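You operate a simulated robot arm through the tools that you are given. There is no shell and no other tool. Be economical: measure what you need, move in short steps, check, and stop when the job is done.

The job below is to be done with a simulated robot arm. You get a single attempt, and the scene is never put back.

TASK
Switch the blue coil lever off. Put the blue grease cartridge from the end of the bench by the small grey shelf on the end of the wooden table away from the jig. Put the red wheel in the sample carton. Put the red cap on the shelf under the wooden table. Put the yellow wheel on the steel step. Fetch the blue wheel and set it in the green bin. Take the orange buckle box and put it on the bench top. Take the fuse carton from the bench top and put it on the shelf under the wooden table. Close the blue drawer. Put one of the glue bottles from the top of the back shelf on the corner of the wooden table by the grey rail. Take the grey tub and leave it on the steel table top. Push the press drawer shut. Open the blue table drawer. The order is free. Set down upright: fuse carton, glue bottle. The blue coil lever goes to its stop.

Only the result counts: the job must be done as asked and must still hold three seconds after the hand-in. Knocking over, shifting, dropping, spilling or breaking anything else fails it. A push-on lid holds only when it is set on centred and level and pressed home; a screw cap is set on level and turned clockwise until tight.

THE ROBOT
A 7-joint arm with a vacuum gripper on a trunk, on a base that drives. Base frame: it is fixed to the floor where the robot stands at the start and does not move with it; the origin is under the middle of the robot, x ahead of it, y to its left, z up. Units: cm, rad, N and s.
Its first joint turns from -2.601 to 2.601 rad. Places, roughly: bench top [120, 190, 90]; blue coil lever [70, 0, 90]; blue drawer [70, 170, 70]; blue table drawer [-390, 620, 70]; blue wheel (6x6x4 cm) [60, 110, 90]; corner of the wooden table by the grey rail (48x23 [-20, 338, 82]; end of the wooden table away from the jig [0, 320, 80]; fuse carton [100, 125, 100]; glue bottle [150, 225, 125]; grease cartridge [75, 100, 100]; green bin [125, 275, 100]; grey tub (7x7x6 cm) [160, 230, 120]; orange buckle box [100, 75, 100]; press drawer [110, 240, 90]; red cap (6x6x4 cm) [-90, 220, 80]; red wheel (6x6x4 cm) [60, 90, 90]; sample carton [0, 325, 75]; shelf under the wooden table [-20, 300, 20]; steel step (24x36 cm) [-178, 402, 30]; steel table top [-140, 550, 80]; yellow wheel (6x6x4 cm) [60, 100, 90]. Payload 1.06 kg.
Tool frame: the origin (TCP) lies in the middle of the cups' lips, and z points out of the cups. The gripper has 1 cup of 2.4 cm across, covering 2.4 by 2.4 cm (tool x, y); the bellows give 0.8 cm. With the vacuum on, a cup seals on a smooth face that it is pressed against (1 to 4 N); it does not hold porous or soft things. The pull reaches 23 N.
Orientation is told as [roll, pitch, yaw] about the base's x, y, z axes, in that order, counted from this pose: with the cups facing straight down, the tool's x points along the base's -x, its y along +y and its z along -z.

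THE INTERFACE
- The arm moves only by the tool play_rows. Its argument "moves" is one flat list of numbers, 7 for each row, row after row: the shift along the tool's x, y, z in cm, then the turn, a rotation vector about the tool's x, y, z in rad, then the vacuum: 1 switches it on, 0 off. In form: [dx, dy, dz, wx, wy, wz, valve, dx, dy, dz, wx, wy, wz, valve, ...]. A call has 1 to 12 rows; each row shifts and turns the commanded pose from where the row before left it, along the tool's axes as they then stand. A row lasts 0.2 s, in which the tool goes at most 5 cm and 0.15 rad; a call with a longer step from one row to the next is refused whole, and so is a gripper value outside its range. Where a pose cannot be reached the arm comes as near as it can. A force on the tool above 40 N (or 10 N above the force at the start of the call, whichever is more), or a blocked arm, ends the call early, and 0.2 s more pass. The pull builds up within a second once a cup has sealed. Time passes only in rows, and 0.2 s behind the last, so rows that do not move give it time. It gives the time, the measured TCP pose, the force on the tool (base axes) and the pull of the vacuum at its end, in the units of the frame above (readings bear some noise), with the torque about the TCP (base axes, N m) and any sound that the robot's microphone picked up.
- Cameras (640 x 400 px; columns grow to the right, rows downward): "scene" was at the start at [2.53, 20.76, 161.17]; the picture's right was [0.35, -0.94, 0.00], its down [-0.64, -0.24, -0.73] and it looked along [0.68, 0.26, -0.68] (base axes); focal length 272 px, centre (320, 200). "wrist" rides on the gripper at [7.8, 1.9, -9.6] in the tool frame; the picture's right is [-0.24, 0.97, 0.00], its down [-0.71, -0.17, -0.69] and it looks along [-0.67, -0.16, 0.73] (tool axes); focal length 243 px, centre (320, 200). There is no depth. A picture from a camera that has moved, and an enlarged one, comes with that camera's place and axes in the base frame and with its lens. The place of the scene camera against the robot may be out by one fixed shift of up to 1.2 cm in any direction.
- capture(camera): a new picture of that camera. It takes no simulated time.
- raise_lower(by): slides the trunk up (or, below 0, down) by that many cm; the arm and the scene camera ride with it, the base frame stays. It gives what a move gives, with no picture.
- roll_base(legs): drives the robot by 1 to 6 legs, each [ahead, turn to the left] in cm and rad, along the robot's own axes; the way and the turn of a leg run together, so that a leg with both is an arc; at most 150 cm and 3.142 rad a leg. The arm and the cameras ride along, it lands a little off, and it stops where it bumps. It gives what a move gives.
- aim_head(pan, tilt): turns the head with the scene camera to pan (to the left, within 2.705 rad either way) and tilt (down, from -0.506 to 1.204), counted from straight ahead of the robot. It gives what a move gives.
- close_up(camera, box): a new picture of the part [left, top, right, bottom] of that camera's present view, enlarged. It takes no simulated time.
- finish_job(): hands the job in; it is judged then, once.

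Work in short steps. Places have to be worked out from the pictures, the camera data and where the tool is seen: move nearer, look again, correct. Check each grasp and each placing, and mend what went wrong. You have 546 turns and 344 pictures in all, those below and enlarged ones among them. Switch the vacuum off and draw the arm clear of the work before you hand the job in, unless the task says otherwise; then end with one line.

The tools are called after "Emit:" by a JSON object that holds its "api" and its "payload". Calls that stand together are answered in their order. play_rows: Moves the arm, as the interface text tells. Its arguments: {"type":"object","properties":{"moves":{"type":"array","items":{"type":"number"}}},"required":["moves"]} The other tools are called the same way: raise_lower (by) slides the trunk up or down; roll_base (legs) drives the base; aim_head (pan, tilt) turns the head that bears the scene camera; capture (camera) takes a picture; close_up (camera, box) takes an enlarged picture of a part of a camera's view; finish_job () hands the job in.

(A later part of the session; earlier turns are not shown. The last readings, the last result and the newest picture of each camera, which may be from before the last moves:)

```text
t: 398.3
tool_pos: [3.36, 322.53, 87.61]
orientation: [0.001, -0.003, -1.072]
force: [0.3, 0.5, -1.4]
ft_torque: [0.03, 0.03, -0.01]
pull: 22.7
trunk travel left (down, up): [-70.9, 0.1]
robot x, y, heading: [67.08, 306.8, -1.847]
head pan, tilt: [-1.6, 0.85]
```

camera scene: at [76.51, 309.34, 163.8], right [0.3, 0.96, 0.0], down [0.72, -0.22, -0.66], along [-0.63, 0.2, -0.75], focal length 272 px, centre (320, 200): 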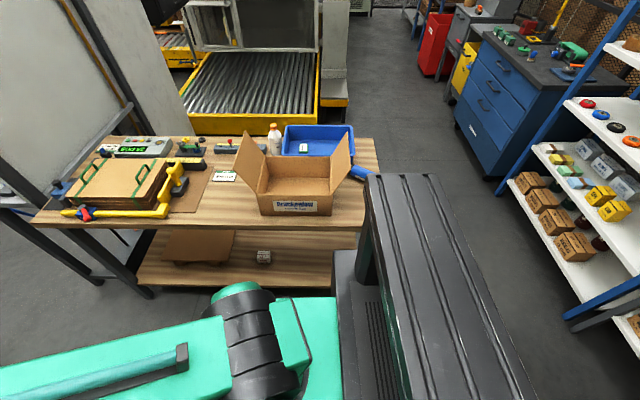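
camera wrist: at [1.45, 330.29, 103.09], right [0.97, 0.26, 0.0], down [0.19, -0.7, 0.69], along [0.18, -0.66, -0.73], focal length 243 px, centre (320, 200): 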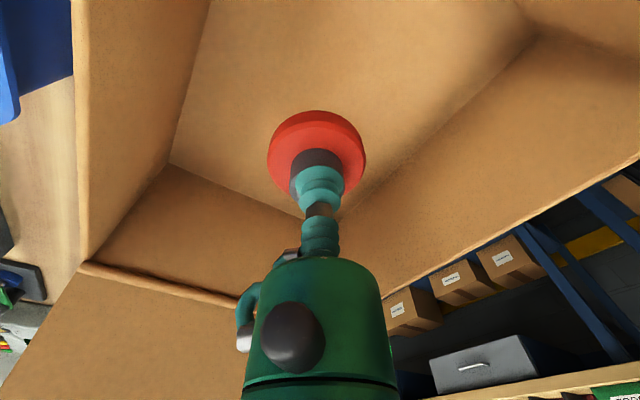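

Emit:
{"api": "play_rows", "payload": {"moves": [0, 0, 0.5, 0, 0, 0, 1, 0, 0, 0.3, 0, 0, 0, 1]}}

```text
t: 398.9
tool_pos: [3.47, 322.57, 86.9]
orientation: [-0.001, 0.001, -1.07]
force: [0.3, -0.2, -1.5]
ft_torque: [-0.02, 0.0, -0.01]
pull: 22.9
trunk travel left (down, up): [-70.9, 0.1]
robot x, y, heading: [66.9, 306.78, -1.842]
head pan, tilt: [-1.6, 0.85]
```

Emit:
{"api": "play_rows", "payload": {"moves": [0, 0, 0.4, 0, 0, 0, 1, 0, 0, 0.3, 0, 0, 0, 1]}}

```text
t: 399.5
tool_pos: [3.52, 322.64, 86.21]
orientation: [0.0, 0.002, -1.071]
force: [-4.3, 2.3, 12.2]
ft_torque: [-0.19, -0.12, -0.04]
pull: 23.1
trunk travel left (down, up): [-70.9, 0.1]
robot x, y, heading: [66.62, 306.66, -1.846]
head pan, tilt: [-1.6, 0.85]
```

Contact on the carton floor. Release and withdraw straight up.

Emit:
{"api": "play_rows", "payload": {"moves": [0, 0, -0.2, 0, 0, 0, 0, 0, 0, 0, 0, 0, 0, 0, 0, 0, 0, 0, 0, 0, 0, 0, 0, 0, 0, 0, 0, 0, 0, 0, -0.8, 0, 0, 0, 0, 0, 0, -2, 0, 0, 0, 0, 0, 0, -4.5, 0, 0, 0, 0, 0, 0, -4.5, 0, 0, 0, 0, 0, 0, -4.5, 0, 0, 0, 0, 0, 0, -4.5, 0, 0, 0, 0, 0, 0, -4.5, 0, 0, 0, 0, 0, 0, -4.5, 0, 0, 0, 0]}}

Emit:
{"api": "capture", "payload": {"camera": "wrist"}}

```text
t: 402.1
tool_pos: [3.55, 322.46, 116.43]
orientation: [-0.001, 0.0, -1.071]
force: [0.3, 0.9, -0.9]
ft_torque: [0.01, -0.01, 0.0]
pull: 0.1
trunk travel left (down, up): [-70.9, 0.1]
robot x, y, heading: [66.94, 306.21, -1.84]
head pan, tilt: [-1.6, 0.85]
```

```text
160 pictures are left
camera wrist: at [1.45, 330.17, 125.94], right [0.97, 0.26, 0.0], down [0.19, -0.7, 0.69], along [0.18, -0.66, -0.73], focal length 243 px, centre (320, 200)
```

wrist: 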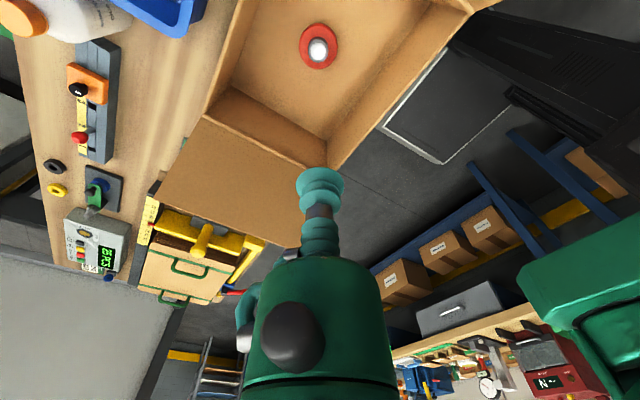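

Red wheel is in the carton. Next the grey tub on the back shelf. I swing the arm to the front, then drive beside the shelf.

Emit:
{"api": "play_rows", "payload": {"moves": [0, 0, -3.5, 0, 0, 0, 0, -2.95, -2.85, 0, 0, 0, -0.0645, 0, -2.95, -2.85, 0, 0, 0, -0.0645, 0, -2.95, -2.85, 0, 0, 0, -0.0645, 0, -2.95, -2.85, 0, 0, 0, -0.0645, 0, -2.95, -2.85, 0, 0, 0, -0.0645, 0, -2.95, -2.85, 0, 0, 0, -0.0645, 0, -2.95, -2.85, 0, 0, 0, -0.0645, 0, -2.95, -2.85, 0, 0, 0, -0.0645, 0, -2.95, -2.85, 0, 0, 0, -0.0645, 0, -2.95, -2.85, 0, 0, 0, -0.0645, 0, -2.95, -2.85, 0, 0, 0, -0.0645, 0]}}

Emit:
{"api": "play_rows", "payload": {"moves": [-2.95, -2.85, 0, 0, 0, -0.0645, 0, -2.95, -2.85, 0, 0, 0, -0.0645, 0, -2.95, -2.85, 0, 0, 0, -0.0645, 0, -2.95, -2.85, 0, 0, 0, -0.0645, 0, -2.95, -2.85, 0, 0, 0, -0.0645, 0, -2.95, -2.85, 0, 0, 0, -0.0645, 0, -2.95, -2.85, 0, 0, 0, -0.0645, 0, -2.95, -2.85, 0, 0, 0, -0.0645, 0, 0, 0, 0, 0, 0, -0.15, 0, 0, 0, 0, 0, 0, -0.15, 0, 0, 0, 0, 0, 0, -0.15, 0]}}

Emit:
{"api": "roll_base", "payload": {"legs": [[0, 0.07], [102, 0], [0, -0.135], [-48, 0]]}}

Emit:
{"api": "aim_head", "payload": {"pan": 1.7, "tilt": 0.45}}

Emit:
{"api": "capture", "payload": {"camera": "scene"}}

```text
t: 404.7
tool_pos: [5.89, 278.29, 119.6]
orientation: [-0.001, -0.001, -0.36]
force: [0.4, 0.6, -0.6]
ft_torque: [0.04, 0.0, -0.01]
pull: 0.0
trunk travel left (down, up): [-70.9, 0.1]
robot x, y, heading: [67.28, 306.46, -1.84]
head pan, tilt: [-1.6, 0.85]
```

```text
t: 407.1
tool_pos: [25.89, 252.98, 119.61]
orientation: [-0.001, -0.001, 0.607]
force: [0.3, -0.7, 0.2]
ft_torque: [0.0, -0.04, 0.03]
pull: 0.0
trunk travel left (down, up): [-70.9, 0.1]
robot x, y, heading: [67.05, 306.47, -1.843]
head pan, tilt: [-1.6, 0.85]
```

```text
t: 415.8
tool_pos: [17.87, 200.35, 119.58]
orientation: [-0.002, -0.002, 0.544]
force: [0.2, 0.4, -0.2]
ft_torque: [0.01, -0.03, 0.01]
pull: 0.1
trunk travel left (down, up): [-70.9, 0.1]
robot x, y, heading: [62.56, 251.35, -1.906]
head pan, tilt: [-1.6, 0.85]
```

```text
t: 418.6
tool_pos: [17.98, 200.17, 119.48]
orientation: [-0.001, 0.0, 0.543]
force: [-0.1, 0.2, 0.0]
ft_torque: [0.02, 0.03, 0.0]
pull: 0.0
trunk travel left (down, up): [-70.9, 0.1]
robot x, y, heading: [62.33, 250.86, -1.908]
head pan, tilt: [1.7, 0.45]
```

```text
159 pictures are left
camera scene: at [88.23, 248.72, 167.24], right [-0.2, -0.98, 0.0], down [-0.43, 0.09, -0.9], along [0.88, -0.18, -0.44], focal length 272 px, centre (320, 200)
```

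scene: 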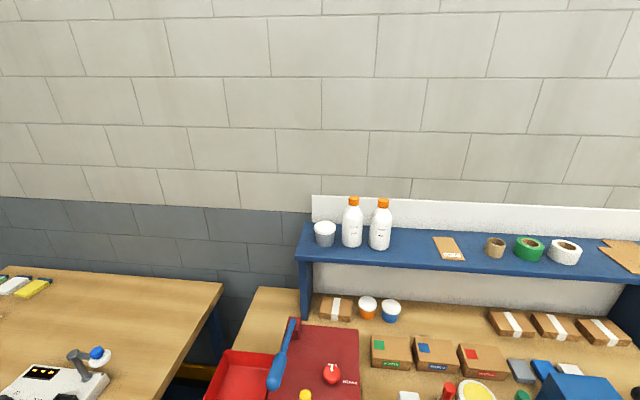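

Emit:
{"api": "play_rows", "payload": {"moves": [-0.89, -4.55, -0.6, 0, 0, -0.0605, 0, -0.89, -4.55, -0.6, 0, 0, -0.0605, 0, -0.89, -4.55, -0.6, 0, 0, -0.0605, 0, -0.89, -4.55, -0.6, 0, 0, -0.0605, 0, -0.89, -4.55, -0.6, 0, 0, -0.0605, 0, -0.89, -4.55, -0.6, 0, 0, -0.0605, 0, -0.89, -4.55, -0.6, 0, 0, -0.0605, 0, -0.89, -4.55, -0.6, 0, 0, -0.0605, 0, -0.89, -4.55, -0.6, 0, 0, -0.0605, 0, -0.89, -4.55, -0.6, 0, 0, -0.0605, 0, -0.89, -4.55, -0.6, 0, 0, -0.0605, 0, -0.89, -4.55, -0.6, 0, 0, -0.0605, 0]}}

Emit:
{"api": "play_rows", "payload": {"moves": [-0.89, -4.55, -0.6, 0, 0, -0.0605, 0, -0.89, -4.55, -0.6, 0, 0, -0.0605, 0, -0.89, -4.55, -0.6, 0, 0, -0.0605, 0, -0.89, -4.55, -0.6, 0, 0, -0.0605, 0, -0.89, -4.55, -0.6, 0, 0, -0.0605, 0, -0.89, -4.55, -0.6, 0, 0, -0.0605, 0, -0.89, -4.55, -0.6, 0, 0, -0.0605, 0, -0.89, -4.55, -0.6, 0, 0, -0.0605, 0, -0.89, -4.55, -0.6, 0, 0, -0.0605, 0, -0.89, -4.55, -0.6, 0, 0, -0.0605, 0, -0.89, -4.55, -0.6, 0, 0, -0.0605, 0, -0.89, -4.55, -0.6, 0, 0, -0.0605, 0]}}

Emit:
{"api": "capture", "payload": {"camera": "wrist"}}

```text
t: 421.2
tool_pos: [65.73, 174.15, 127.1]
orientation: [0.0, 0.0, 1.271]
force: [0.4, 0.9, 0.6]
ft_torque: [0.01, 0.03, 0.01]
pull: 0.1
trunk travel left (down, up): [-70.9, 0.1]
robot x, y, heading: [62.69, 251.3, -1.906]
head pan, tilt: [1.7, 0.45]
```

```text
t: 423.8
tool_pos: [118.89, 186.21, 134.02]
orientation: [0.0, 0.0, 1.997]
force: [0.0, 0.0, -1.0]
ft_torque: [0.0, 0.02, 0.02]
pull: 0.0
trunk travel left (down, up): [-70.9, 0.1]
robot x, y, heading: [62.17, 251.18, -1.903]
head pan, tilt: [1.7, 0.45]
```

```text
158 pictures are left
camera wrist: at [120.38, 178.25, 143.65], right [-0.98, -0.19, 0.0], down [-0.14, 0.72, 0.68], along [-0.13, 0.67, -0.73], focal length 243 px, centre (320, 200)
```

wrist: 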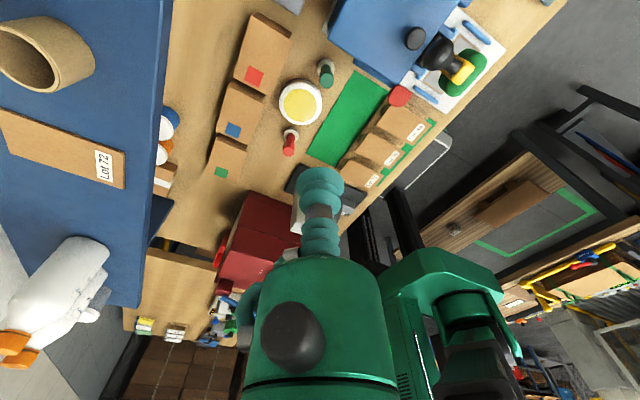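

Emit:
{"api": "play_rows", "payload": {"moves": [0, 0, -4.5, 0, 0, 0, 0, -1.38, -4.28, 0, 0, 0, -0.0523, 0, -1.38, -4.28, 0, 0, 0, -0.0523, 0, -1.38, -4.28, 0, 0, 0, -0.0523, 0, -1.38, -4.28, 0, 0, 0, -0.0523, 0, -1.38, -4.28, 0, 0, 0, -0.0523, 0, -1.38, -4.28, 0, 0, 0, -0.0523, 0, -1.38, -4.28, 0, 0, 0, -0.0523, 0, -1.38, -4.28, 0, 0, 0, -0.0523, 0, -1.38, -4.28, 0, 0, 0, -0.0523, 0, -1.38, -4.28, 0, 0, 0, -0.0523, 0]}}

Emit:
{"api": "capture", "payload": {"camera": "wrist"}}

```text
t: 426.2
tool_pos: [143.87, 223.09, 138.72]
orientation: [-0.001, 0.002, 2.519]
force: [0.0, 0.4, -0.3]
ft_torque: [-0.01, -0.03, 0.0]
pull: 0.0
trunk travel left (down, up): [-70.9, 0.1]
robot x, y, heading: [62.34, 251.27, -1.907]
head pan, tilt: [1.7, 0.45]
```

```text
157 pictures are left
camera wrist: at [149.04, 216.88, 148.39], right [-0.76, -0.65, 0.0], down [-0.48, 0.55, 0.68], along [-0.45, 0.52, -0.73], focal length 243 px, centre (320, 200)
```

wrist: 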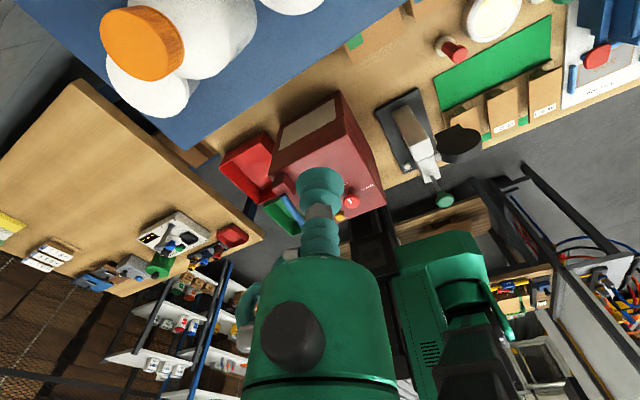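

Tub lid ≈(155.3,231.8). I move over it.

Emit:
{"api": "play_rows", "payload": {"moves": [1.05, -3.43, 0, 0, 0, 0, 0, 1.05, -3.43, 0, 0, 0, 0, 0, 1.05, -3.43, 0, 0, 0, 0, 0, 1.05, -3.43, 0, 0, 0, 0, 0]}}

Emit:
{"api": "capture", "payload": {"camera": "wrist"}}

```text
t: 427.2
tool_pos: [155.44, 232.06, 138.64]
orientation: [0.0, -0.003, 2.519]
force: [-0.3, 0.8, -0.6]
ft_torque: [0.03, -0.01, 0.0]
pull: 0.1
trunk travel left (down, up): [-70.9, 0.1]
robot x, y, heading: [62.18, 251.25, -1.904]
head pan, tilt: [1.7, 0.45]
```

```text
156 pictures are left
camera wrist: at [160.62, 225.76, 148.28], right [-0.76, -0.65, 0.0], down [-0.48, 0.55, 0.68], along [-0.45, 0.52, -0.73], focal length 243 px, centre (320, 200)
```

wrist: 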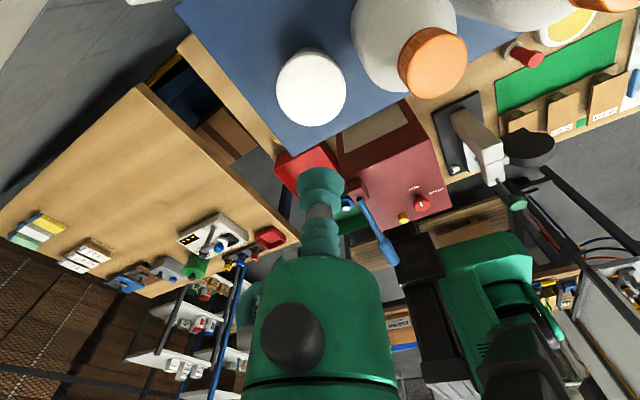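

Emit:
{"api": "play_rows", "payload": {"moves": [0.96, -1.06, 1, 0, 0, 0, 0, 0, 0, 3, 0, 0, 0, 0, 0, 0, 3, 0, 0, 0, 0, 0, 0, 2.5, 0, 0, 0, 0]}}

Emit:
{"api": "capture", "payload": {"camera": "wrist"}}

```text
t: 428.2
tool_pos: [156.5, 232.0, 129.07]
orientation: [-0.001, 0.003, 2.521]
force: [-0.6, 0.2, -0.4]
ft_torque: [-0.01, 0.03, 0.0]
pull: 0.1
trunk travel left (down, up): [-70.9, 0.1]
robot x, y, heading: [62.5, 250.82, -1.902]
head pan, tilt: [1.7, 0.45]
```

```text
155 pictures are left
camera wrist: at [161.67, 225.86, 138.74], right [-0.76, -0.65, 0.0], down [-0.48, 0.55, 0.68], along [-0.45, 0.52, -0.73], focal length 243 px, centre (320, 200)
```

wrist: 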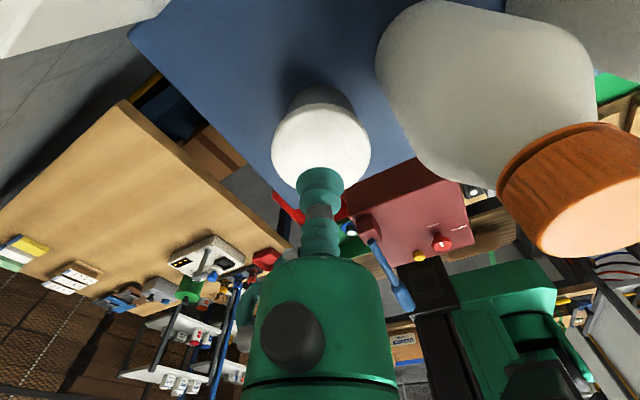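

Emit:
{"api": "play_rows", "payload": {"moves": [0, 0, 1.5, 0, 0, 0, 1, 0, 0, 0.8, 0, 0, 0, 1, 0, 0, 0.5, 0, 0, 0, 1, 0, 0, 0.4, 0, 0, 0, 1]}}

```text
t: 429.2
tool_pos: [156.51, 231.99, 125.93]
orientation: [0.0, 0.003, 2.52]
force: [1.1, 0.2, 0.8]
ft_torque: [-0.01, -0.03, 0.01]
pull: 22.8
trunk travel left (down, up): [-70.9, 0.1]
robot x, y, heading: [62.08, 251.15, -1.904]
head pan, tilt: [1.7, 0.45]
```

Sealed. I lift slowly and check that the tub itself comes along.

Emit:
{"api": "play_rows", "payload": {"moves": [0, 0, -0.5, 0, 0, 0, 1, 0, 0, -1, 0, 0, 0, 1, 0, 0, -2, 0, 0, 0, 1, 0, 0, -3, 0, 0, 0, 1, 0, 0, -3, 0, 0, 0, 1, 0, 0, -2.5, 0, 0, 0, 1]}}

Emit:
{"api": "capture", "payload": {"camera": "wrist"}}

```text
t: 430.6
tool_pos: [156.54, 232.1, 137.93]
orientation: [-0.001, 0.001, 2.521]
force: [-0.4, 0.4, -1.7]
ft_torque: [0.0, 0.0, 0.02]
pull: 23.1
trunk travel left (down, up): [-70.9, 0.1]
robot x, y, heading: [62.27, 251.25, -1.903]
head pan, tilt: [1.7, 0.45]
```

```text
154 pictures are left
camera wrist: at [161.8, 225.87, 147.57], right [-0.76, -0.65, 0.0], down [-0.48, 0.55, 0.68], along [-0.45, 0.52, -0.73], focal length 243 px, centre (320, 200)
```

wrist: 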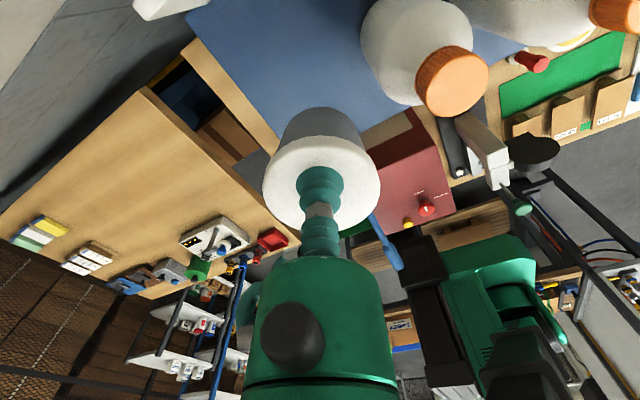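

The whole tub is lifted. I retract it radially off the shelf, then swing to the front.

Emit:
{"api": "play_rows", "payload": {"moves": [-2, 0.9, 0, 0, 0, 0, 1, -4.2, 1.87, 0, 0, 0, 0, 1, -4.2, 1.87, 0, 0, 0, 0, 1, -4.2, 1.87, 0, 0, 0, 0, 1, -4.2, 1.87, 0, 0, 0, 0, 1, 1.6, 4.32, 0, 0, 0, 0.0605, 1, 1.6, 4.32, 0, 0, 0, 0.0605, 1, 1.6, 4.32, 0, 0, 0, 0.0605, 1, 1.6, 4.32, 0, 0, 0, 0.0605, 1, 1.6, 4.32, 0, 0, 0, 0.0605, 1]}}

Emit:
{"api": "play_rows", "payload": {"moves": [1.6, 4.32, 0, 0, 0, 0.0605, 1, 1.6, 4.32, 0, 0, 0, 0.0605, 1, 1.6, 4.32, 0, 0, 0, 0.0605, 1, 1.6, 4.32, 0, 0, 0, 0.0605, 1, 1.6, 4.32, 0, 0, 0, 0.0605, 1, 1.6, 4.32, 0, 0, 0, 0.0605, 1, 1.6, 4.32, 0, 0, 0, 0.0605, 1, 1.6, 4.32, 0, 0, 0, 0.0605, 1, 1.6, 4.32, 0, 0, 0, 0.0605, 1, 1.6, 4.32, 0, 0, 0, 0.0605, 1, 1.6, 4.32, 0, 0, 0, 0.0605, 1, 1.6, 4.32, 0, 0, 0, 0.0605, 1]}}

Emit:
{"api": "play_rows", "payload": {"moves": [1.6, 4.32, 0, 0, 0, 0.0605, 1, 1.6, 4.32, 0, 0, 0, 0.0605, 1, 1.6, 4.32, 0, 0, 0, 0.0605, 1, 1.6, 4.32, 0, 0, 0, 0.0605, 1, 1.6, 4.32, 0, 0, 0, 0.0605, 1, 1.6, 4.32, 0, 0, 0, 0.0605, 1, 1.6, 4.32, 0, 0, 0, 0.0605, 1, 1.6, 4.32, 0, 0, 0, 0.0605, 1, 1.6, 4.32, 0, 0, 0, 0.0605, 1, 1.6, 4.32, 0, 0, 0, 0.0605, 1, 1.6, 4.32, 0, 0, 0, 0.0605, 1]}}

```text
t: 432.8
tool_pos: [127.52, 215.04, 137.67]
orientation: [-0.006, 0.008, 2.217]
force: [0.6, 0.0, -0.7]
ft_torque: [0.0, -0.03, -0.01]
pull: 23.1
trunk travel left (down, up): [-70.9, 0.1]
robot x, y, heading: [62.13, 250.91, -1.904]
head pan, tilt: [1.7, 0.45]
```

```text
t: 435.4
tool_pos: [85.53, 180.79, 135.96]
orientation: [-0.004, 0.009, 1.491]
force: [-0.6, 0.2, -1.7]
ft_torque: [0.01, 0.0, -0.02]
pull: 22.6
out of reach, approached as far as the arm can: row 1, 4, 8, 10, 11
trunk travel left (down, up): [-70.9, 0.1]
robot x, y, heading: [62.68, 251.24, -1.907]
head pan, tilt: [1.7, 0.45]
```

```text
t: 437.8
tool_pos: [35.99, 181.71, 135.43]
orientation: [-0.005, 0.011, 0.824]
force: [0.2, 0.2, -1.3]
ft_torque: [-0.03, -0.01, 0.0]
pull: 22.8
out of reach, approached as far as the arm can: row 3
trunk travel left (down, up): [-70.9, 0.1]
robot x, y, heading: [62.46, 250.82, -1.905]
head pan, tilt: [1.7, 0.45]
```

Arm is ahead. I lower to z≈127, reverse up the aisle, then turn west and look.

Emit:
{"api": "play_rows", "payload": {"moves": [0, 0, 4, 0, 0, 0, 1, 0, 0, 4, 0, 0, 0, 1]}}

Emit:
{"api": "roll_base", "payload": {"legs": [[-40, 0.14], [-90, 0.26]]}}

Emit:
{"api": "roll_base", "payload": {"legs": [[0, -1.1]]}}

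Emit:
{"api": "aim_head", "payload": {"pan": -0.6, "tilt": 0.35}}

Emit:
{"api": "capture", "payload": {"camera": "scene"}}

```text
t: 438.4
tool_pos: [36.4, 181.77, 127.5]
orientation: [-0.001, -0.001, 0.826]
force: [0.4, 0.4, -1.1]
ft_torque: [0.01, 0.01, -0.05]
pull: 22.7
trunk travel left (down, up): [-70.9, 0.1]
robot x, y, heading: [62.73, 251.03, -1.904]
head pan, tilt: [1.7, 0.45]
```

```text
t: 445.1
tool_pos: [81.85, 303.89, 127.47]
orientation: [-0.002, 0.0, 1.238]
force: [-0.2, 0.1, -1.5]
ft_torque: [-0.01, 0.04, 0.0]
pull: 22.9
trunk travel left (down, up): [-70.9, 0.1]
robot x, y, heading: [77.68, 377.84, -1.486]
head pan, tilt: [1.7, 0.45]
```

```text
t: 448.3
tool_pos: [14.49, 339.65, 127.53]
orientation: [-0.003, 0.0, 0.154]
force: [0.2, -0.4, -1.8]
ft_torque: [0.0, 0.02, 0.0]
pull: 22.7
trunk travel left (down, up): [-70.9, 0.1]
robot x, y, heading: [78.34, 378.11, -2.573]
head pan, tilt: [1.7, 0.45]
```

```text
t: 450.4
tool_pos: [14.53, 339.7, 127.45]
orientation: [0.0, 0.0, 0.153]
force: [-0.1, -0.4, -1.1]
ft_torque: [-0.02, 0.02, -0.03]
pull: 22.7
trunk travel left (down, up): [-70.9, 0.1]
robot x, y, heading: [77.66, 377.81, -2.573]
head pan, tilt: [-0.6, 0.351]
```

```text
153 pictures are left
camera scene: at [80.85, 367.02, 168.16], right [0.03, 1.0, 0.0], down [0.34, -0.01, -0.94], along [-0.94, 0.03, -0.34], focal length 272 px, centre (320, 200)
```

scene: 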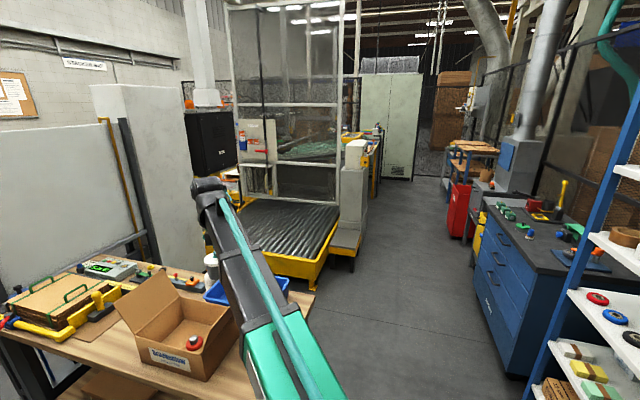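

Emit:
{"api": "close_up", "payload": {"camera": "scene", "box": [400, 100, 640, 280]}}

```text
2.22 times, centred on (520, 190) of scene
camera zoom: at [80.85, 367.02, 168.16], right [0.03, 1.0, 0.0], down [0.34, -0.01, -0.94], along [-0.94, 0.03, -0.34], focal length 604 px, centre (-124, 222)
```

zoom: 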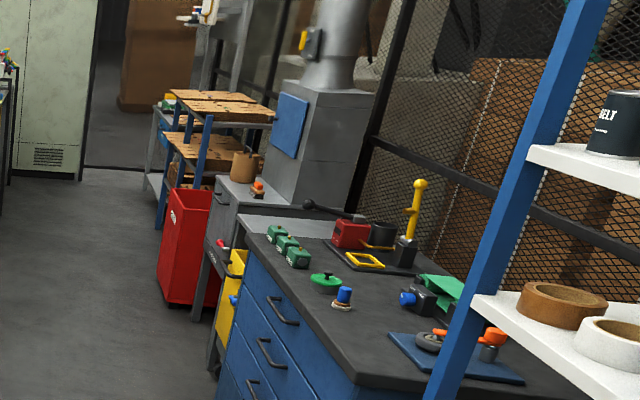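

The steel table is the light grey top left of the blue cabinet, ≈(-137,533). I drive there along the corridor.

Emit:
{"api": "roll_base", "payload": {"legs": [[0, -0.98], [150, 0], [48, 0]]}}

Emit:
{"api": "aim_head", "payload": {"pan": -0.7, "tilt": 0.6}}

Emit:
{"api": "capture", "payload": {"camera": "scene"}}

```text
t: 462.6
tool_pos: [-170.52, 481.34, 127.38]
orientation: [0.0, -0.004, -0.794]
force: [-0.4, -0.2, -1.6]
ft_torque: [0.04, 0.01, -0.02]
pull: 22.5
trunk travel left (down, up): [-70.9, 0.1]
robot x, y, heading: [-102.27, 452.21, 2.765]
head pan, tilt: [-0.6, 0.351]
```

```text
t: 463.4
tool_pos: [-170.31, 481.36, 127.56]
orientation: [0.0, 0.001, -0.794]
force: [-0.6, -1.4, -0.8]
ft_torque: [0.04, 0.01, -0.01]
pull: 23.0
trunk travel left (down, up): [-70.9, 0.1]
robot x, y, heading: [-102.15, 451.77, 2.758]
head pan, tilt: [-0.7, 0.6]
```

```text
151 pictures are left
camera scene: at [-109.4, 443.13, 165.89], right [0.88, 0.47, 0.0], down [0.27, -0.5, -0.83], along [-0.39, 0.73, -0.56], focal length 272 px, centre (320, 200)
```

scene: 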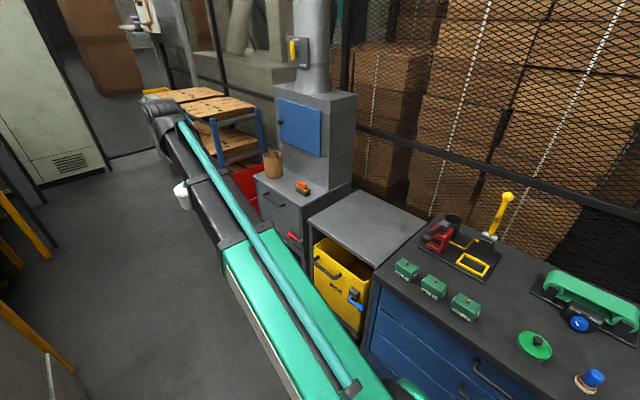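

Emit:
{"api": "roll_base", "payload": {"legs": [[18, 0]]}}

Emit:
{"api": "play_rows", "payload": {"moves": [2.34, 3.91, 0, 0, 0, 0.057, 1, 2.34, 3.91, 0, 0, 0, 0.057, 1, 2.34, 3.91, 0, 0, 0, 0.057, 1, 2.34, 3.91, 0, 0, 0, 0.057, 1, 2.34, 3.91, 0, 0, 0, 0.057, 1, 2.34, 3.91, 0, 0, 0, 0.057, 1, 2.34, 3.91, 0, 0, 0, 0.057, 1, 2.34, 3.91, 0, 0, 0, 0.057, 1, 2.34, 3.91, 0, 0, 0, 0.057, 1, 2.34, 3.91, 0, 0, 0, 0.057, 1, 2.34, 3.91, 0, 0, 0, 0.057, 1, 2.34, 3.91, 0, 0, 0, 0.057, 1]}}

Emit:
{"api": "play_rows", "payload": {"moves": [2.34, 3.91, 0, 0, 0, 0.057, 1, 2.34, 3.91, 0, 0, 0, 0.057, 1, 2.34, 3.91, 0, 0, 0, 0.057, 1, 2.34, 3.91, 0, 0, 0, 0.057, 1]}}

Emit:
{"api": "capture", "payload": {"camera": "wrist"}}

Emit:
{"api": "capture", "payload": {"camera": "scene"}}

```text
t: 464.9
tool_pos: [-187.17, 487.88, 127.33]
orientation: [-0.001, -0.002, -0.79]
force: [0.2, 0.0, -1.1]
ft_torque: [-0.02, -0.02, 0.03]
pull: 23.5
trunk travel left (down, up): [-70.9, 0.1]
robot x, y, heading: [-119.02, 458.14, 2.765]
head pan, tilt: [-0.7, 0.6]
```

```text
t: 467.5
tool_pos: [-158.17, 533.1, 127.5]
orientation: [0.001, -0.002, -1.479]
force: [-0.1, 0.3, -1.5]
ft_torque: [0.01, 0.01, 0.0]
pull: 22.8
trunk travel left (down, up): [-70.9, 0.1]
robot x, y, heading: [-119.24, 458.43, 2.764]
head pan, tilt: [-0.7, 0.6]
```

```text
t: 468.5
tool_pos: [-142.34, 542.42, 127.55]
orientation: [0.0, -0.001, -1.706]
force: [0.7, -0.4, -1.5]
ft_torque: [-0.01, 0.0, 0.01]
pull: 23.0
trunk travel left (down, up): [-70.9, 0.1]
robot x, y, heading: [-119.0, 458.81, 2.766]
head pan, tilt: [-0.7, 0.6]
```

```text
150 pictures are left
camera wrist: at [-139.37, 549.89, 136.99], right [0.93, -0.36, 0.0], down [-0.26, -0.68, 0.69], along [-0.25, -0.64, -0.73], focal length 243 px, centre (320, 200)
```

wrist: 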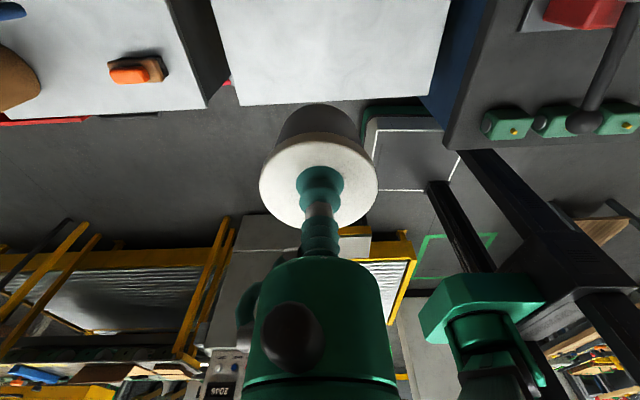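

```text
149 pictures are left
camera scene: at [-125.91, 449.83, 165.89], right [0.88, 0.47, 0.0], down [0.27, -0.5, -0.83], along [-0.39, 0.73, -0.56], focal length 272 px, centre (320, 200)
```

scene: 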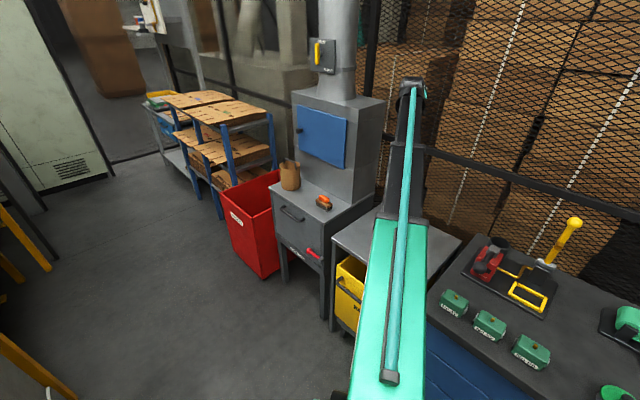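

The tub hangs ~13 cm inside the steel table's front edge, centred. I descend.

Emit:
{"api": "play_rows", "payload": {"moves": [0, 0, 4.5, 0, 0, 0, 1, 0, 0, 4.5, 0, 0, 0, 1, 0, 0, 4.5, 0, 0, 0, 1, 0, 0, 4.5, 0, 0, 0, 1, 0, 0, 4.5, 0, 0, 0, 1, 0, 0, 4.5, 0, 0, 0, 1]}}

Emit:
{"api": "capture", "payload": {"camera": "wrist"}}

```text
t: 469.9
tool_pos: [-142.66, 542.66, 100.47]
orientation: [0.0, -0.002, -1.706]
force: [-0.4, 0.2, -1.0]
ft_torque: [0.01, 0.0, -0.01]
pull: 22.6
trunk travel left (down, up): [-70.9, 0.1]
robot x, y, heading: [-119.08, 458.91, 2.767]
head pan, tilt: [-0.7, 0.6]
```

```text
148 pictures are left
camera wrist: at [-139.67, 550.04, 110.17], right [0.93, -0.36, 0.0], down [-0.26, -0.68, 0.69], along [-0.25, -0.64, -0.73], focal length 243 px, centre (320, 200)
```

wrist: 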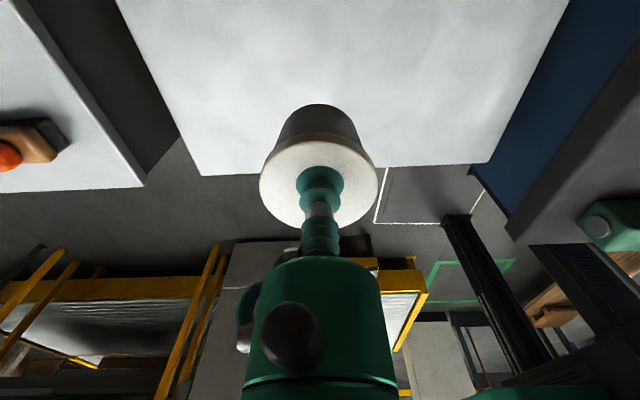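

Emit:
{"api": "play_rows", "payload": {"moves": [0, 0, 4.5, 0, 0, 0, 1, 0, 0, 4.5, 0, 0, 0, 1, 0, 0, 2.5, 0, 0, 0, 1, 0, 0, 1, 0, 0, 0, 1, 0, 0, 0.7, 0, 0, 0, 1]}}

```text
t: 471.1
tool_pos: [-142.71, 542.54, 87.18]
orientation: [-0.001, -0.004, -1.705]
force: [-0.1, 0.4, -0.5]
ft_torque: [-0.03, 0.0, -0.01]
pull: 22.3
trunk travel left (down, up): [-70.9, 0.1]
robot x, y, heading: [-118.57, 458.8, 2.763]
head pan, tilt: [-0.7, 0.6]
```

Emit:
{"api": "play_rows", "payload": {"moves": [0, 0, 0.6, 0, 0, 0, 1, 0, 0, 0.5, 0, 0, 0, 1]}}

```text
t: 471.7
tool_pos: [-142.77, 542.62, 86.18]
orientation: [0.001, -0.001, -1.703]
force: [0.0, 0.7, -1.6]
ft_torque: [0.01, 0.02, 0.01]
pull: 22.7
trunk travel left (down, up): [-70.9, 0.1]
robot x, y, heading: [-118.78, 458.53, 2.762]
head pan, tilt: [-0.7, 0.6]
```

Emit:
{"api": "play_rows", "payload": {"moves": [0, 0, 0.5, 0, 0, 0, 1, 0, 0, 0.4, 0, 0, 0, 1]}}

```text
t: 472.3
tool_pos: [-142.6, 542.55, 85.46]
orientation: [-0.001, 0.0, -1.704]
force: [0.5, 3.9, 17.9]
ft_torque: [0.0, 0.0, 0.03]
pull: 22.9
trunk travel left (down, up): [-70.9, 0.1]
robot x, y, heading: [-118.94, 459.1, 2.757]
head pan, tilt: [-0.7, 0.6]
```

Contact. Release and rise.

Emit:
{"api": "play_rows", "payload": {"moves": [0, 0, -0.3, 0, 0, 0, 0, 0, 0, 0, 0, 0, 0, 0, 0, 0, 0, 0, 0, 0, 0, 0, 0, 0, 0, 0, 0, 0, 0, 0, -0.8, 0, 0, 0, 0, 0, 0, -2, 0, 0, 0, 0, 0, 0, -4.5, 0, 0, 0, 0, 0, 0, -4.5, 0, 0, 0, 0, 0, 0, -4.5, 0, 0, 0, 0, 0, 0, -4.5, 0, 0, 0, 0, 0, 0, -4.5, 0, 0, 0, 0, 0, 0, -4.5, 0, 0, 0, 0]}}

Emit:
{"api": "capture", "payload": {"camera": "wrist"}}

Emit:
{"api": "aim_head", "payload": {"pan": 0.05, "tilt": 0.35}}

Emit:
{"api": "capture", "payload": {"camera": "scene"}}

```text
t: 474.9
tool_pos: [-142.61, 542.51, 115.5]
orientation: [0.0, -0.001, -1.705]
force: [0.4, 0.0, -0.2]
ft_torque: [0.03, 0.03, 0.0]
pull: 0.0
trunk travel left (down, up): [-70.9, 0.1]
robot x, y, heading: [-118.95, 458.44, 2.763]
head pan, tilt: [-0.7, 0.6]
```

```text
147 pictures are left
camera wrist: at [-139.66, 549.91, 125.17], right [0.93, -0.36, 0.0], down [-0.26, -0.68, 0.69], along [-0.25, -0.64, -0.73], focal length 243 px, centre (320, 200)
```

wrist: 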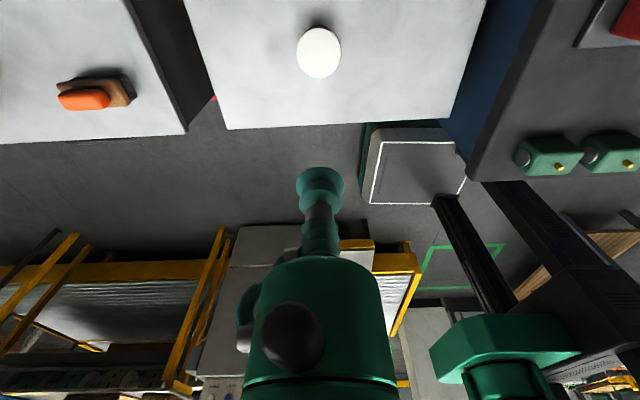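

```text
t: 476.0
tool_pos: [-142.61, 542.58, 115.38]
orientation: [0.002, -0.004, -1.705]
force: [0.4, 0.7, 0.5]
ft_torque: [-0.01, 0.02, -0.01]
pull: 0.0
trunk travel left (down, up): [-70.9, 0.1]
robot x, y, heading: [-118.85, 458.58, 2.76]
head pan, tilt: [0.051, 0.351]
```

```text
146 pictures are left
camera scene: at [-130.63, 445.03, 168.16], right [0.33, 0.95, 0.0], down [0.33, -0.11, -0.94], along [-0.89, 0.31, -0.34], focal length 272 px, centre (320, 200)
```

scene: 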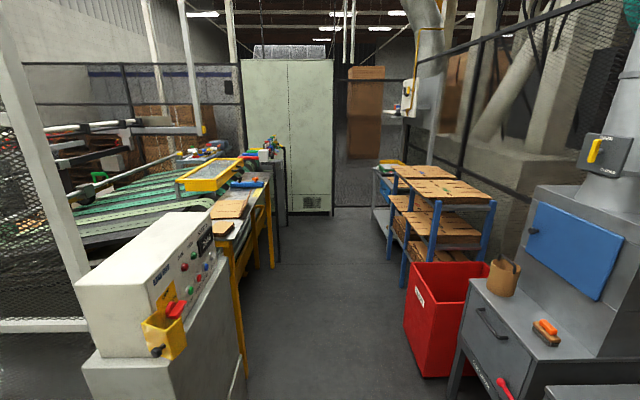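

Tub placed. I look for the blue table with the drawer, near (-390,620).

Emit:
{"api": "close_up", "payload": {"camera": "scene", "box": [340, 80, 500, 280]}}

Emit:
{"api": "close_up", "payload": {"camera": "scene", "box": [140, 120, 340, 270]}}

```text
2.00 times, centred on (420, 180) of scene
camera zoom: at [-130.63, 445.03, 168.16], right [0.33, 0.95, 0.0], down [0.33, -0.11, -0.94], along [-0.89, 0.31, -0.34], focal length 544 px, centre (120, 240)
```

zoom: 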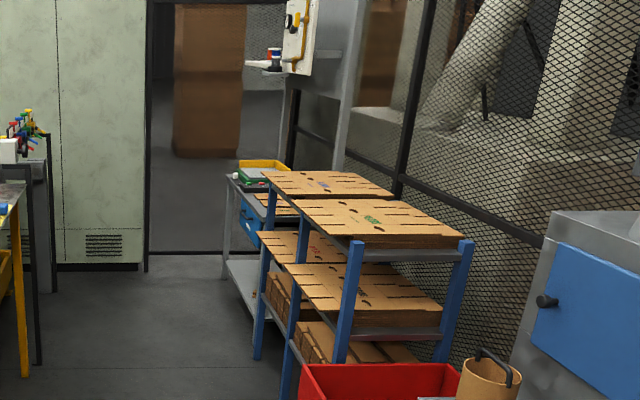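

```text
2.67 times, centred on (240, 195) of scene
camera zoom: at [-130.63, 445.03, 168.16], right [0.33, 0.95, 0.0], down [0.33, -0.11, -0.94], along [-0.89, 0.31, -0.34], focal length 725 px, centre (533, 213)
```

zoom: 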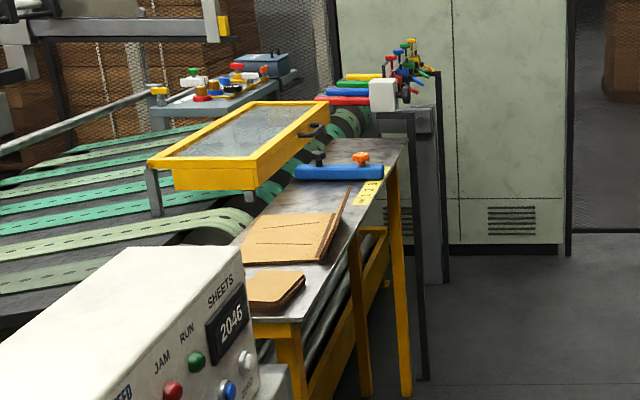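

The blue drawer is under a grey table at ≈(-399,617), ~319 cm ahead along the corridor. I swing the arm to the front and drive along the corridor.

Emit:
{"api": "play_rows", "payload": {"moves": [0, 0, -4, 0, 0, 0, 0, 0, 0, -3, 0, 0, 0, 0, -2.52, -3.83, 0, 0, 0, -0.057, 0, -2.52, -3.83, 0, 0, 0, -0.057, 0, -2.52, -3.83, 0, 0, 0, -0.057, 0, -2.52, -3.83, 0, 0, 0, -0.057, 0, -2.52, -3.83, 0, 0, 0, -0.057, 0, -2.52, -3.83, 0, 0, 0, -0.057, 0, -2.52, -3.83, 0, 0, 0, -0.057, 0, -2.52, -3.83, 0, 0, 0, -0.057, 0, -2.52, -3.83, 0, 0, 0, -0.057, 0, -2.52, -3.83, 0, 0, 0, -0.057, 0]}}

Emit:
{"api": "play_rows", "payload": {"moves": [-2.52, -3.83, 0, 0, 0, -0.06, 0, -2.52, -3.83, 0, 0, 0, -0.06, 0, -2.52, -3.83, 0, 0, 0, -0.06, 0, -2.52, -3.83, 0, 0, 0, -0.06, 0, -2.52, -3.83, 0, 0, 0, -0.06, 0, -2.52, -3.83, 0, 0, 0, -0.06, 0]}}

Emit:
{"api": "roll_base", "payload": {"legs": [[0, 0.1], [150, 0], [50, 0], [56, -0.1]]}}

Emit:
{"api": "aim_head", "payload": {"pan": -0.8, "tilt": 0.75}}

Emit:
{"api": "capture", "payload": {"camera": "scene"}}

```text
t: 478.6
tool_pos: [-177.26, 513.22, 122.26]
orientation: [0.0, -0.001, -1.134]
force: [-0.8, 0.9, -0.5]
ft_torque: [-0.02, 0.0, -0.01]
pull: 0.1
trunk travel left (down, up): [-70.9, 0.1]
robot x, y, heading: [-119.05, 458.35, 2.758]
head pan, tilt: [0.051, 0.351]
```

```text
t: 480.0
tool_pos: [-187.94, 488.09, 122.27]
orientation: [0.0, 0.0, -0.774]
force: [-0.3, 1.0, 0.6]
ft_torque: [-0.01, 0.01, 0.01]
pull: 0.1
trunk travel left (down, up): [-70.9, 0.1]
robot x, y, heading: [-118.99, 458.52, 2.761]
head pan, tilt: [0.051, 0.351]
```

```text
t: 493.3
tool_pos: [-434.83, 557.04, 122.22]
orientation: [0.001, 0.0, -0.756]
force: [0.4, 0.7, 0.4]
ft_torque: [0.02, 0.0, 0.01]
pull: 0.0
trunk travel left (down, up): [-70.9, 0.1]
robot x, y, heading: [-365.2, 528.89, 2.78]
head pan, tilt: [0.051, 0.351]
```

```text
t: 494.5
tool_pos: [-434.83, 557.13, 122.4]
orientation: [0.0, -0.002, -0.755]
force: [0.5, -0.3, 0.9]
ft_torque: [0.02, 0.01, -0.03]
pull: 0.0
trunk travel left (down, up): [-70.9, 0.1]
robot x, y, heading: [-365.6, 528.62, 2.78]
head pan, tilt: [-0.799, 0.75]
```

```text
143 pictures are left
camera scene: at [-371.14, 519.7, 164.6], right [0.92, 0.4, 0.0], down [0.27, -0.63, -0.73], along [-0.29, 0.67, -0.68], focal length 272 px, centre (320, 200)
```

scene: 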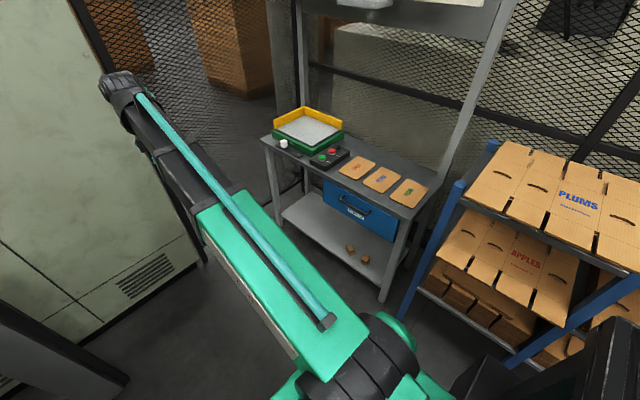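

Emit:
{"api": "close_up", "payload": {"camera": "scene", "box": [290, 150, 430, 270]}}

```text
3.33 times, centred on (360, 210) of scene
camera zoom: at [-371.14, 519.7, 164.6], right [0.92, 0.4, 0.0], down [0.27, -0.63, -0.73], along [-0.29, 0.67, -0.68], focal length 906 px, centre (187, 167)
```

zoom: 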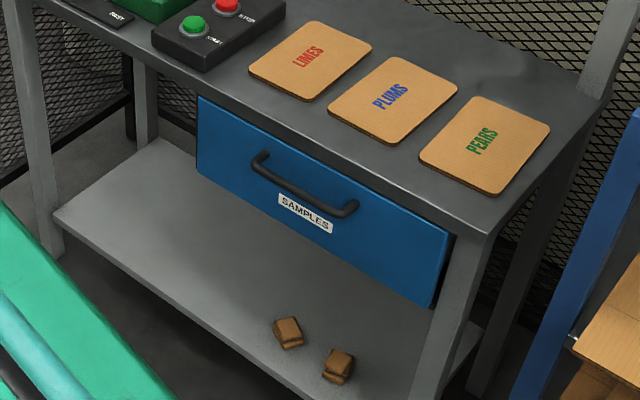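

The drawer front faces the corridor (normal ≈(-0.32,-0.95)); I'll suck onto its flat part right of the handle, ≈(-377,608), and pull. I back up 15 cm, swing and turn the tool, then pitch it horizontal.

Emit:
{"api": "roll_base", "payload": {"legs": [[-15, 0]]}}

Emit:
{"api": "play_rows", "payload": {"moves": [1.43, 4.06, 0, 0, 0, 0.0876, 0, 1.55, 4.01, 0, 0, 0, 0.0876, 0, 1.67, 3.96, 0, 0, 0, 0.0876, 0, 1.79, 3.91, 0, 0, 0, 0.0876, 0, 1.9, 3.85, 0, 0, 0, 0.0876, 0, 2.02, 3.8, 0, 0, 0, 0.0876, 0, 2.14, 3.73, 0, 0, 0, 0.0876, 0, 2.25, 3.67, 0, 0, 0, 0.0876, 0, 2.35, 3.6, 0, 0, 0, 0.0876, 0, 2.47, 3.52, 0, 0, 0, 0.0876, 0, 2.57, 3.45, 0, 0, 0, 0.0876, 0, 2.67, 3.37, 0, 0, 0, 0.0876, 0]}}

Emit:
{"api": "play_rows", "payload": {"moves": [2.77, 3.29, 0, 0, 0, 0.0876, 0, 0, 0, 0, 0, 0.143, 0, 0, 0, 0, 0, 0, 0.143, 0, 0, 0, 0, 0, 0, 0.143, 0, 0, 0, 0, 0, 0, 0.143, 0, 0, 0, 0, 0, 0, 0.143, 0, 0, 0, 0, 0, 0, 0.143, 0, 0, 0, 0, 0, 0, 0.143, 0, 0, 0, 0, 0, 0, 0.143, 0, 0, 0, 0, 0, 0, 0.143, 0, 0, 0, 0, 0, 0, 0.143, 0, 0, 0, 0, 0, 0, 0.141, 0, 0]}}

Emit:
{"api": "raise_lower", "payload": {"by": -36}}

Emit:
{"api": "capture", "payload": {"camera": "wrist"}}

Emit:
{"api": "capture", "payload": {"camera": "scene"}}

```text
t: 495.8
tool_pos: [-420.43, 551.59, 122.41]
orientation: [-0.002, -0.001, -0.754]
force: [1.1, 0.3, 0.5]
ft_torque: [0.03, -0.01, -0.02]
pull: 0.0
trunk travel left (down, up): [-70.9, 0.1]
robot x, y, heading: [-351.42, 523.58, 2.778]
head pan, tilt: [-0.799, 0.75]
```

```text
t: 498.4
tool_pos: [-386.88, 589.39, 122.36]
orientation: [0.0, -0.001, -1.808]
force: [0.3, -0.3, 0.7]
ft_torque: [0.01, 0.01, -0.01]
pull: 0.0
trunk travel left (down, up): [-70.9, 0.1]
robot x, y, heading: [-350.83, 523.73, 2.777]
head pan, tilt: [-0.799, 0.75]
```

```text
t: 501.0
tool_pos: [-383.05, 591.2, 122.28]
orientation: [-1.6, 1.571, 2.792]
force: [-0.5, 0.0, 0.5]
ft_torque: [-0.01, 0.0, 0.04]
pull: 0.1
trunk travel left (down, up): [-70.9, 0.1]
robot x, y, heading: [-351.14, 523.26, 2.782]
head pan, tilt: [-0.799, 0.75]
```

```text
t: 504.5
tool_pos: [-383.07, 591.19, 86.29]
orientation: [0.015, 1.57, -1.878]
force: [0.2, 0.5, 0.5]
ft_torque: [0.0, 0.0, 0.01]
pull: 0.1
trunk travel left (down, up): [-34.9, 36.1]
robot x, y, heading: [-351.13, 523.31, 2.778]
head pan, tilt: [-0.799, 0.75]
```

```text
141 pictures are left
camera wrist: at [-384.28, 581.44, 94.21], right [0.92, -0.31, -0.24], down [-0.38, -0.6, -0.71], along [0.08, 0.74, -0.67], focal length 243 px, centre (320, 200)
```

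wrist: 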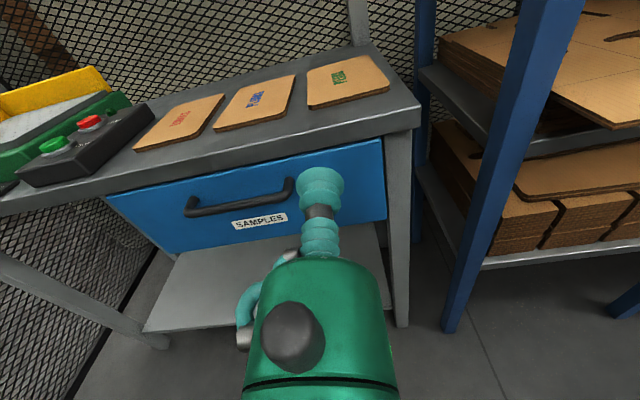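

```text
140 pictures are left
camera scene: at [-356.95, 514.35, 128.6], right [0.92, 0.4, 0.0], down [0.27, -0.63, -0.73], along [-0.29, 0.67, -0.68], focal length 272 px, centre (320, 200)
```

scene: 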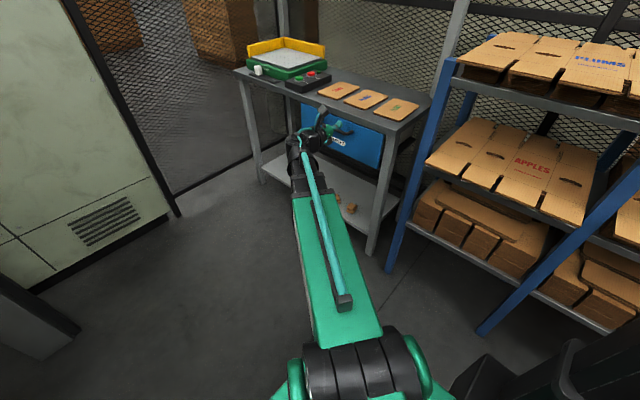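

The flat area right of the handle is at ≈(-377,608,70), straight ahead of the cup. I lower the cup 16 cm and approach.

Emit:
{"api": "play_rows", "payload": {"moves": [-4.1, 0.1, 0, 0, 0, 0, 0, -4.1, 0.1, 0, 0, 0, 0, 0, -4.1, 0.1, 0, 0, 0, 0, 0, -4, 0.1, 0, 0, 0, 0, 0, 0, 0, 4, 0, 0, 0, 0, 0, 0, 4, 0, 0, 0, 0, 0, 0, 3.5, 0, 0, 0, 0]}}

Emit:
{"api": "capture", "payload": {"camera": "wrist"}}

```text
t: 506.1
tool_pos: [-379.16, 602.04, 69.94]
orientation: [0.238, 1.568, -1.653]
force: [0.4, 0.2, 0.5]
ft_torque: [0.02, 0.03, -0.03]
pull: 0.0
trunk travel left (down, up): [-34.9, 36.1]
robot x, y, heading: [-351.1, 523.24, 2.781]
head pan, tilt: [-0.799, 0.75]
```

```text
139 pictures are left
camera wrist: at [-380.41, 592.3, 77.89], right [0.92, -0.31, -0.23], down [-0.38, -0.6, -0.71], along [0.08, 0.74, -0.67], focal length 243 px, centre (320, 200)
```

wrist: 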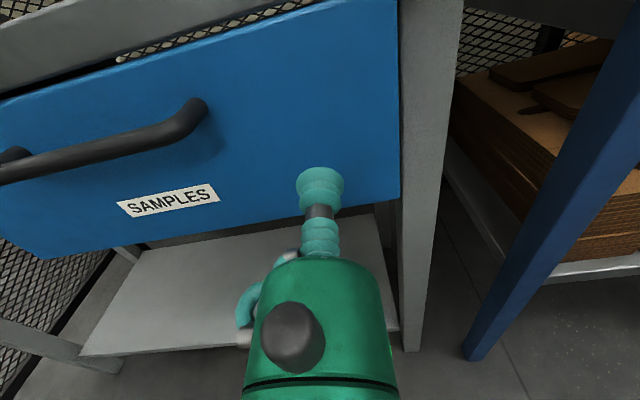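

Aligned with the panel's middle height. I advance with the vacuum on until it seals.

Emit:
{"api": "play_rows", "payload": {"moves": [0, 0, 3, 0, 0, 0, 1, 0, 0, 1.5, 0, 0, 0, 1, 0, 0, 0.8, 0, 0, 0, 1, 0, 0, 0.6, 0, 0, 0, 1]}}

```text
t: 507.1
tool_pos: [-377.29, 607.57, 69.98]
orientation: [-0.02, 1.569, -1.91]
force: [-0.5, -0.4, -0.1]
ft_torque: [0.0, -0.02, 0.0]
pull: 0.0
trunk travel left (down, up): [-34.9, 36.1]
robot x, y, heading: [-351.39, 523.3, 2.781]
head pan, tilt: [-0.799, 0.75]
```

Emit:
{"api": "play_rows", "payload": {"moves": [0, 0, 0.6, 0, 0, 0, 1, 0, 0, 0.6, 0, 0, 0, 1, 0, 0, 0.5, 0, 0, 0, 1]}}

```text
t: 507.9
tool_pos: [-376.61, 609.06, 69.94]
orientation: [-0.033, 1.571, -1.927]
force: [1.0, -2.4, -2.6]
ft_torque: [0.02, 0.01, 0.09]
pull: 23.0
trunk travel left (down, up): [-34.9, 36.1]
robot x, y, heading: [-350.72, 523.53, 2.783]
head pan, tilt: [-0.799, 0.75]
```

Sealed on the drawer front. I pull back slowly.

Emit:
{"api": "play_rows", "payload": {"moves": [0, 0, -0.5, 0, 0, 0, 1, 0, 0, -0.8, 0, 0, 0, 1, 0, 0, -1, 0, 0, 0, 1, 0, 0, -1, 0, 0, 0, 1, 0, 0, -1, 0, 0, 0, 1, 0, 0, -1, 0, 0, 0, 1, 0, 0, -1, 0, 0, 0, 1]}}

Emit:
{"api": "capture", "payload": {"camera": "wrist"}}

```text
t: 509.5
tool_pos: [-378.58, 602.98, 69.9]
orientation: [-0.189, 1.57, -2.082]
force: [5.5, -1.1, 0.3]
ft_torque: [0.01, -0.03, 0.09]
pull: 22.5
trunk travel left (down, up): [-34.9, 36.1]
robot x, y, heading: [-351.19, 523.39, 2.78]
head pan, tilt: [-0.799, 0.75]
```

```text
138 pictures are left
camera wrist: at [-379.8, 593.35, 77.89], right [0.92, -0.31, -0.24], down [-0.38, -0.6, -0.71], along [0.08, 0.74, -0.67], focal length 243 px, centre (320, 200)
```

wrist: 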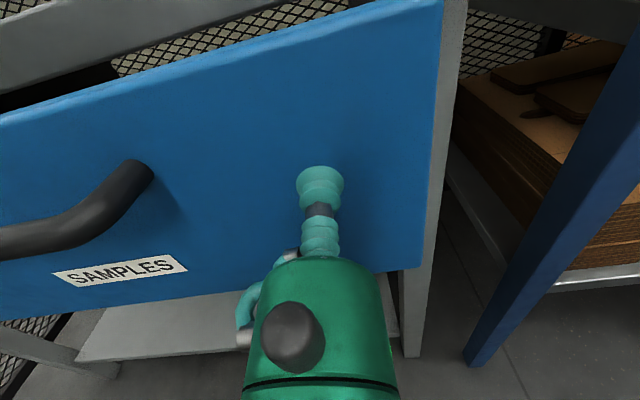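

The drawer is opening; a sideways load shows its line is slightly different, so I add a small rightward correction while pulling.

Emit:
{"api": "play_rows", "payload": {"moves": [0, 0.4, -0.6, 0, 0, 0, 1, 0, 0.3, -1.2, 0, 0, 0, 1, 0, 0.15, -1.2, 0, 0, 0, 1, 0, 0.15, -1.2, 0, 0, 0, 1, 0, 0.15, -1.2, 0, 0, 0, 1, 0, 0.15, -1.2, 0, 0, 0, 1]}}

```text
t: 510.9
tool_pos: [-379.34, 596.48, 70.03]
orientation: [0.333, 1.569, -1.558]
force: [-8.1, 5.0, -2.3]
ft_torque: [0.02, -0.04, -0.03]
pull: 23.2
trunk travel left (down, up): [-34.9, 36.1]
robot x, y, heading: [-351.62, 523.27, 2.785]
head pan, tilt: [-0.799, 0.75]
```

Emit:
{"api": "play_rows", "payload": {"moves": [0, -0.4, -0.8, 0, 0, 0, 1, 0, 0.05, -1.2, 0, 0, 0, 1, 0, 0.05, -1.2, 0, 0, 0, 1, 0, 0.05, -1.2, 0, 0, 0, 1, 0, 0.05, -1.2, 0, 0, 0, 1, 0, 0.05, -1.2, 0, 0, 0, 1]}}

Emit:
{"api": "capture", "payload": {"camera": "wrist"}}

```text
t: 512.3
tool_pos: [-381.92, 590.16, 70.14]
orientation: [-0.201, 1.569, -2.094]
force: [6.8, -1.8, -1.2]
ft_torque: [0.02, 0.1, 0.03]
pull: 23.2
trunk travel left (down, up): [-34.9, 36.1]
robot x, y, heading: [-351.31, 523.47, 2.784]
head pan, tilt: [-0.799, 0.75]
```

```text
137 pictures are left
camera wrist: at [-383.1, 580.4, 78.0], right [0.92, -0.31, -0.24], down [-0.38, -0.6, -0.71], along [0.08, 0.74, -0.67], focal length 243 px, centre (320, 200)
```

wrist: 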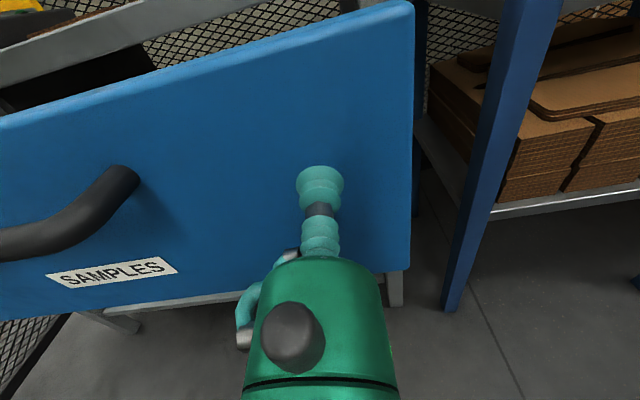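

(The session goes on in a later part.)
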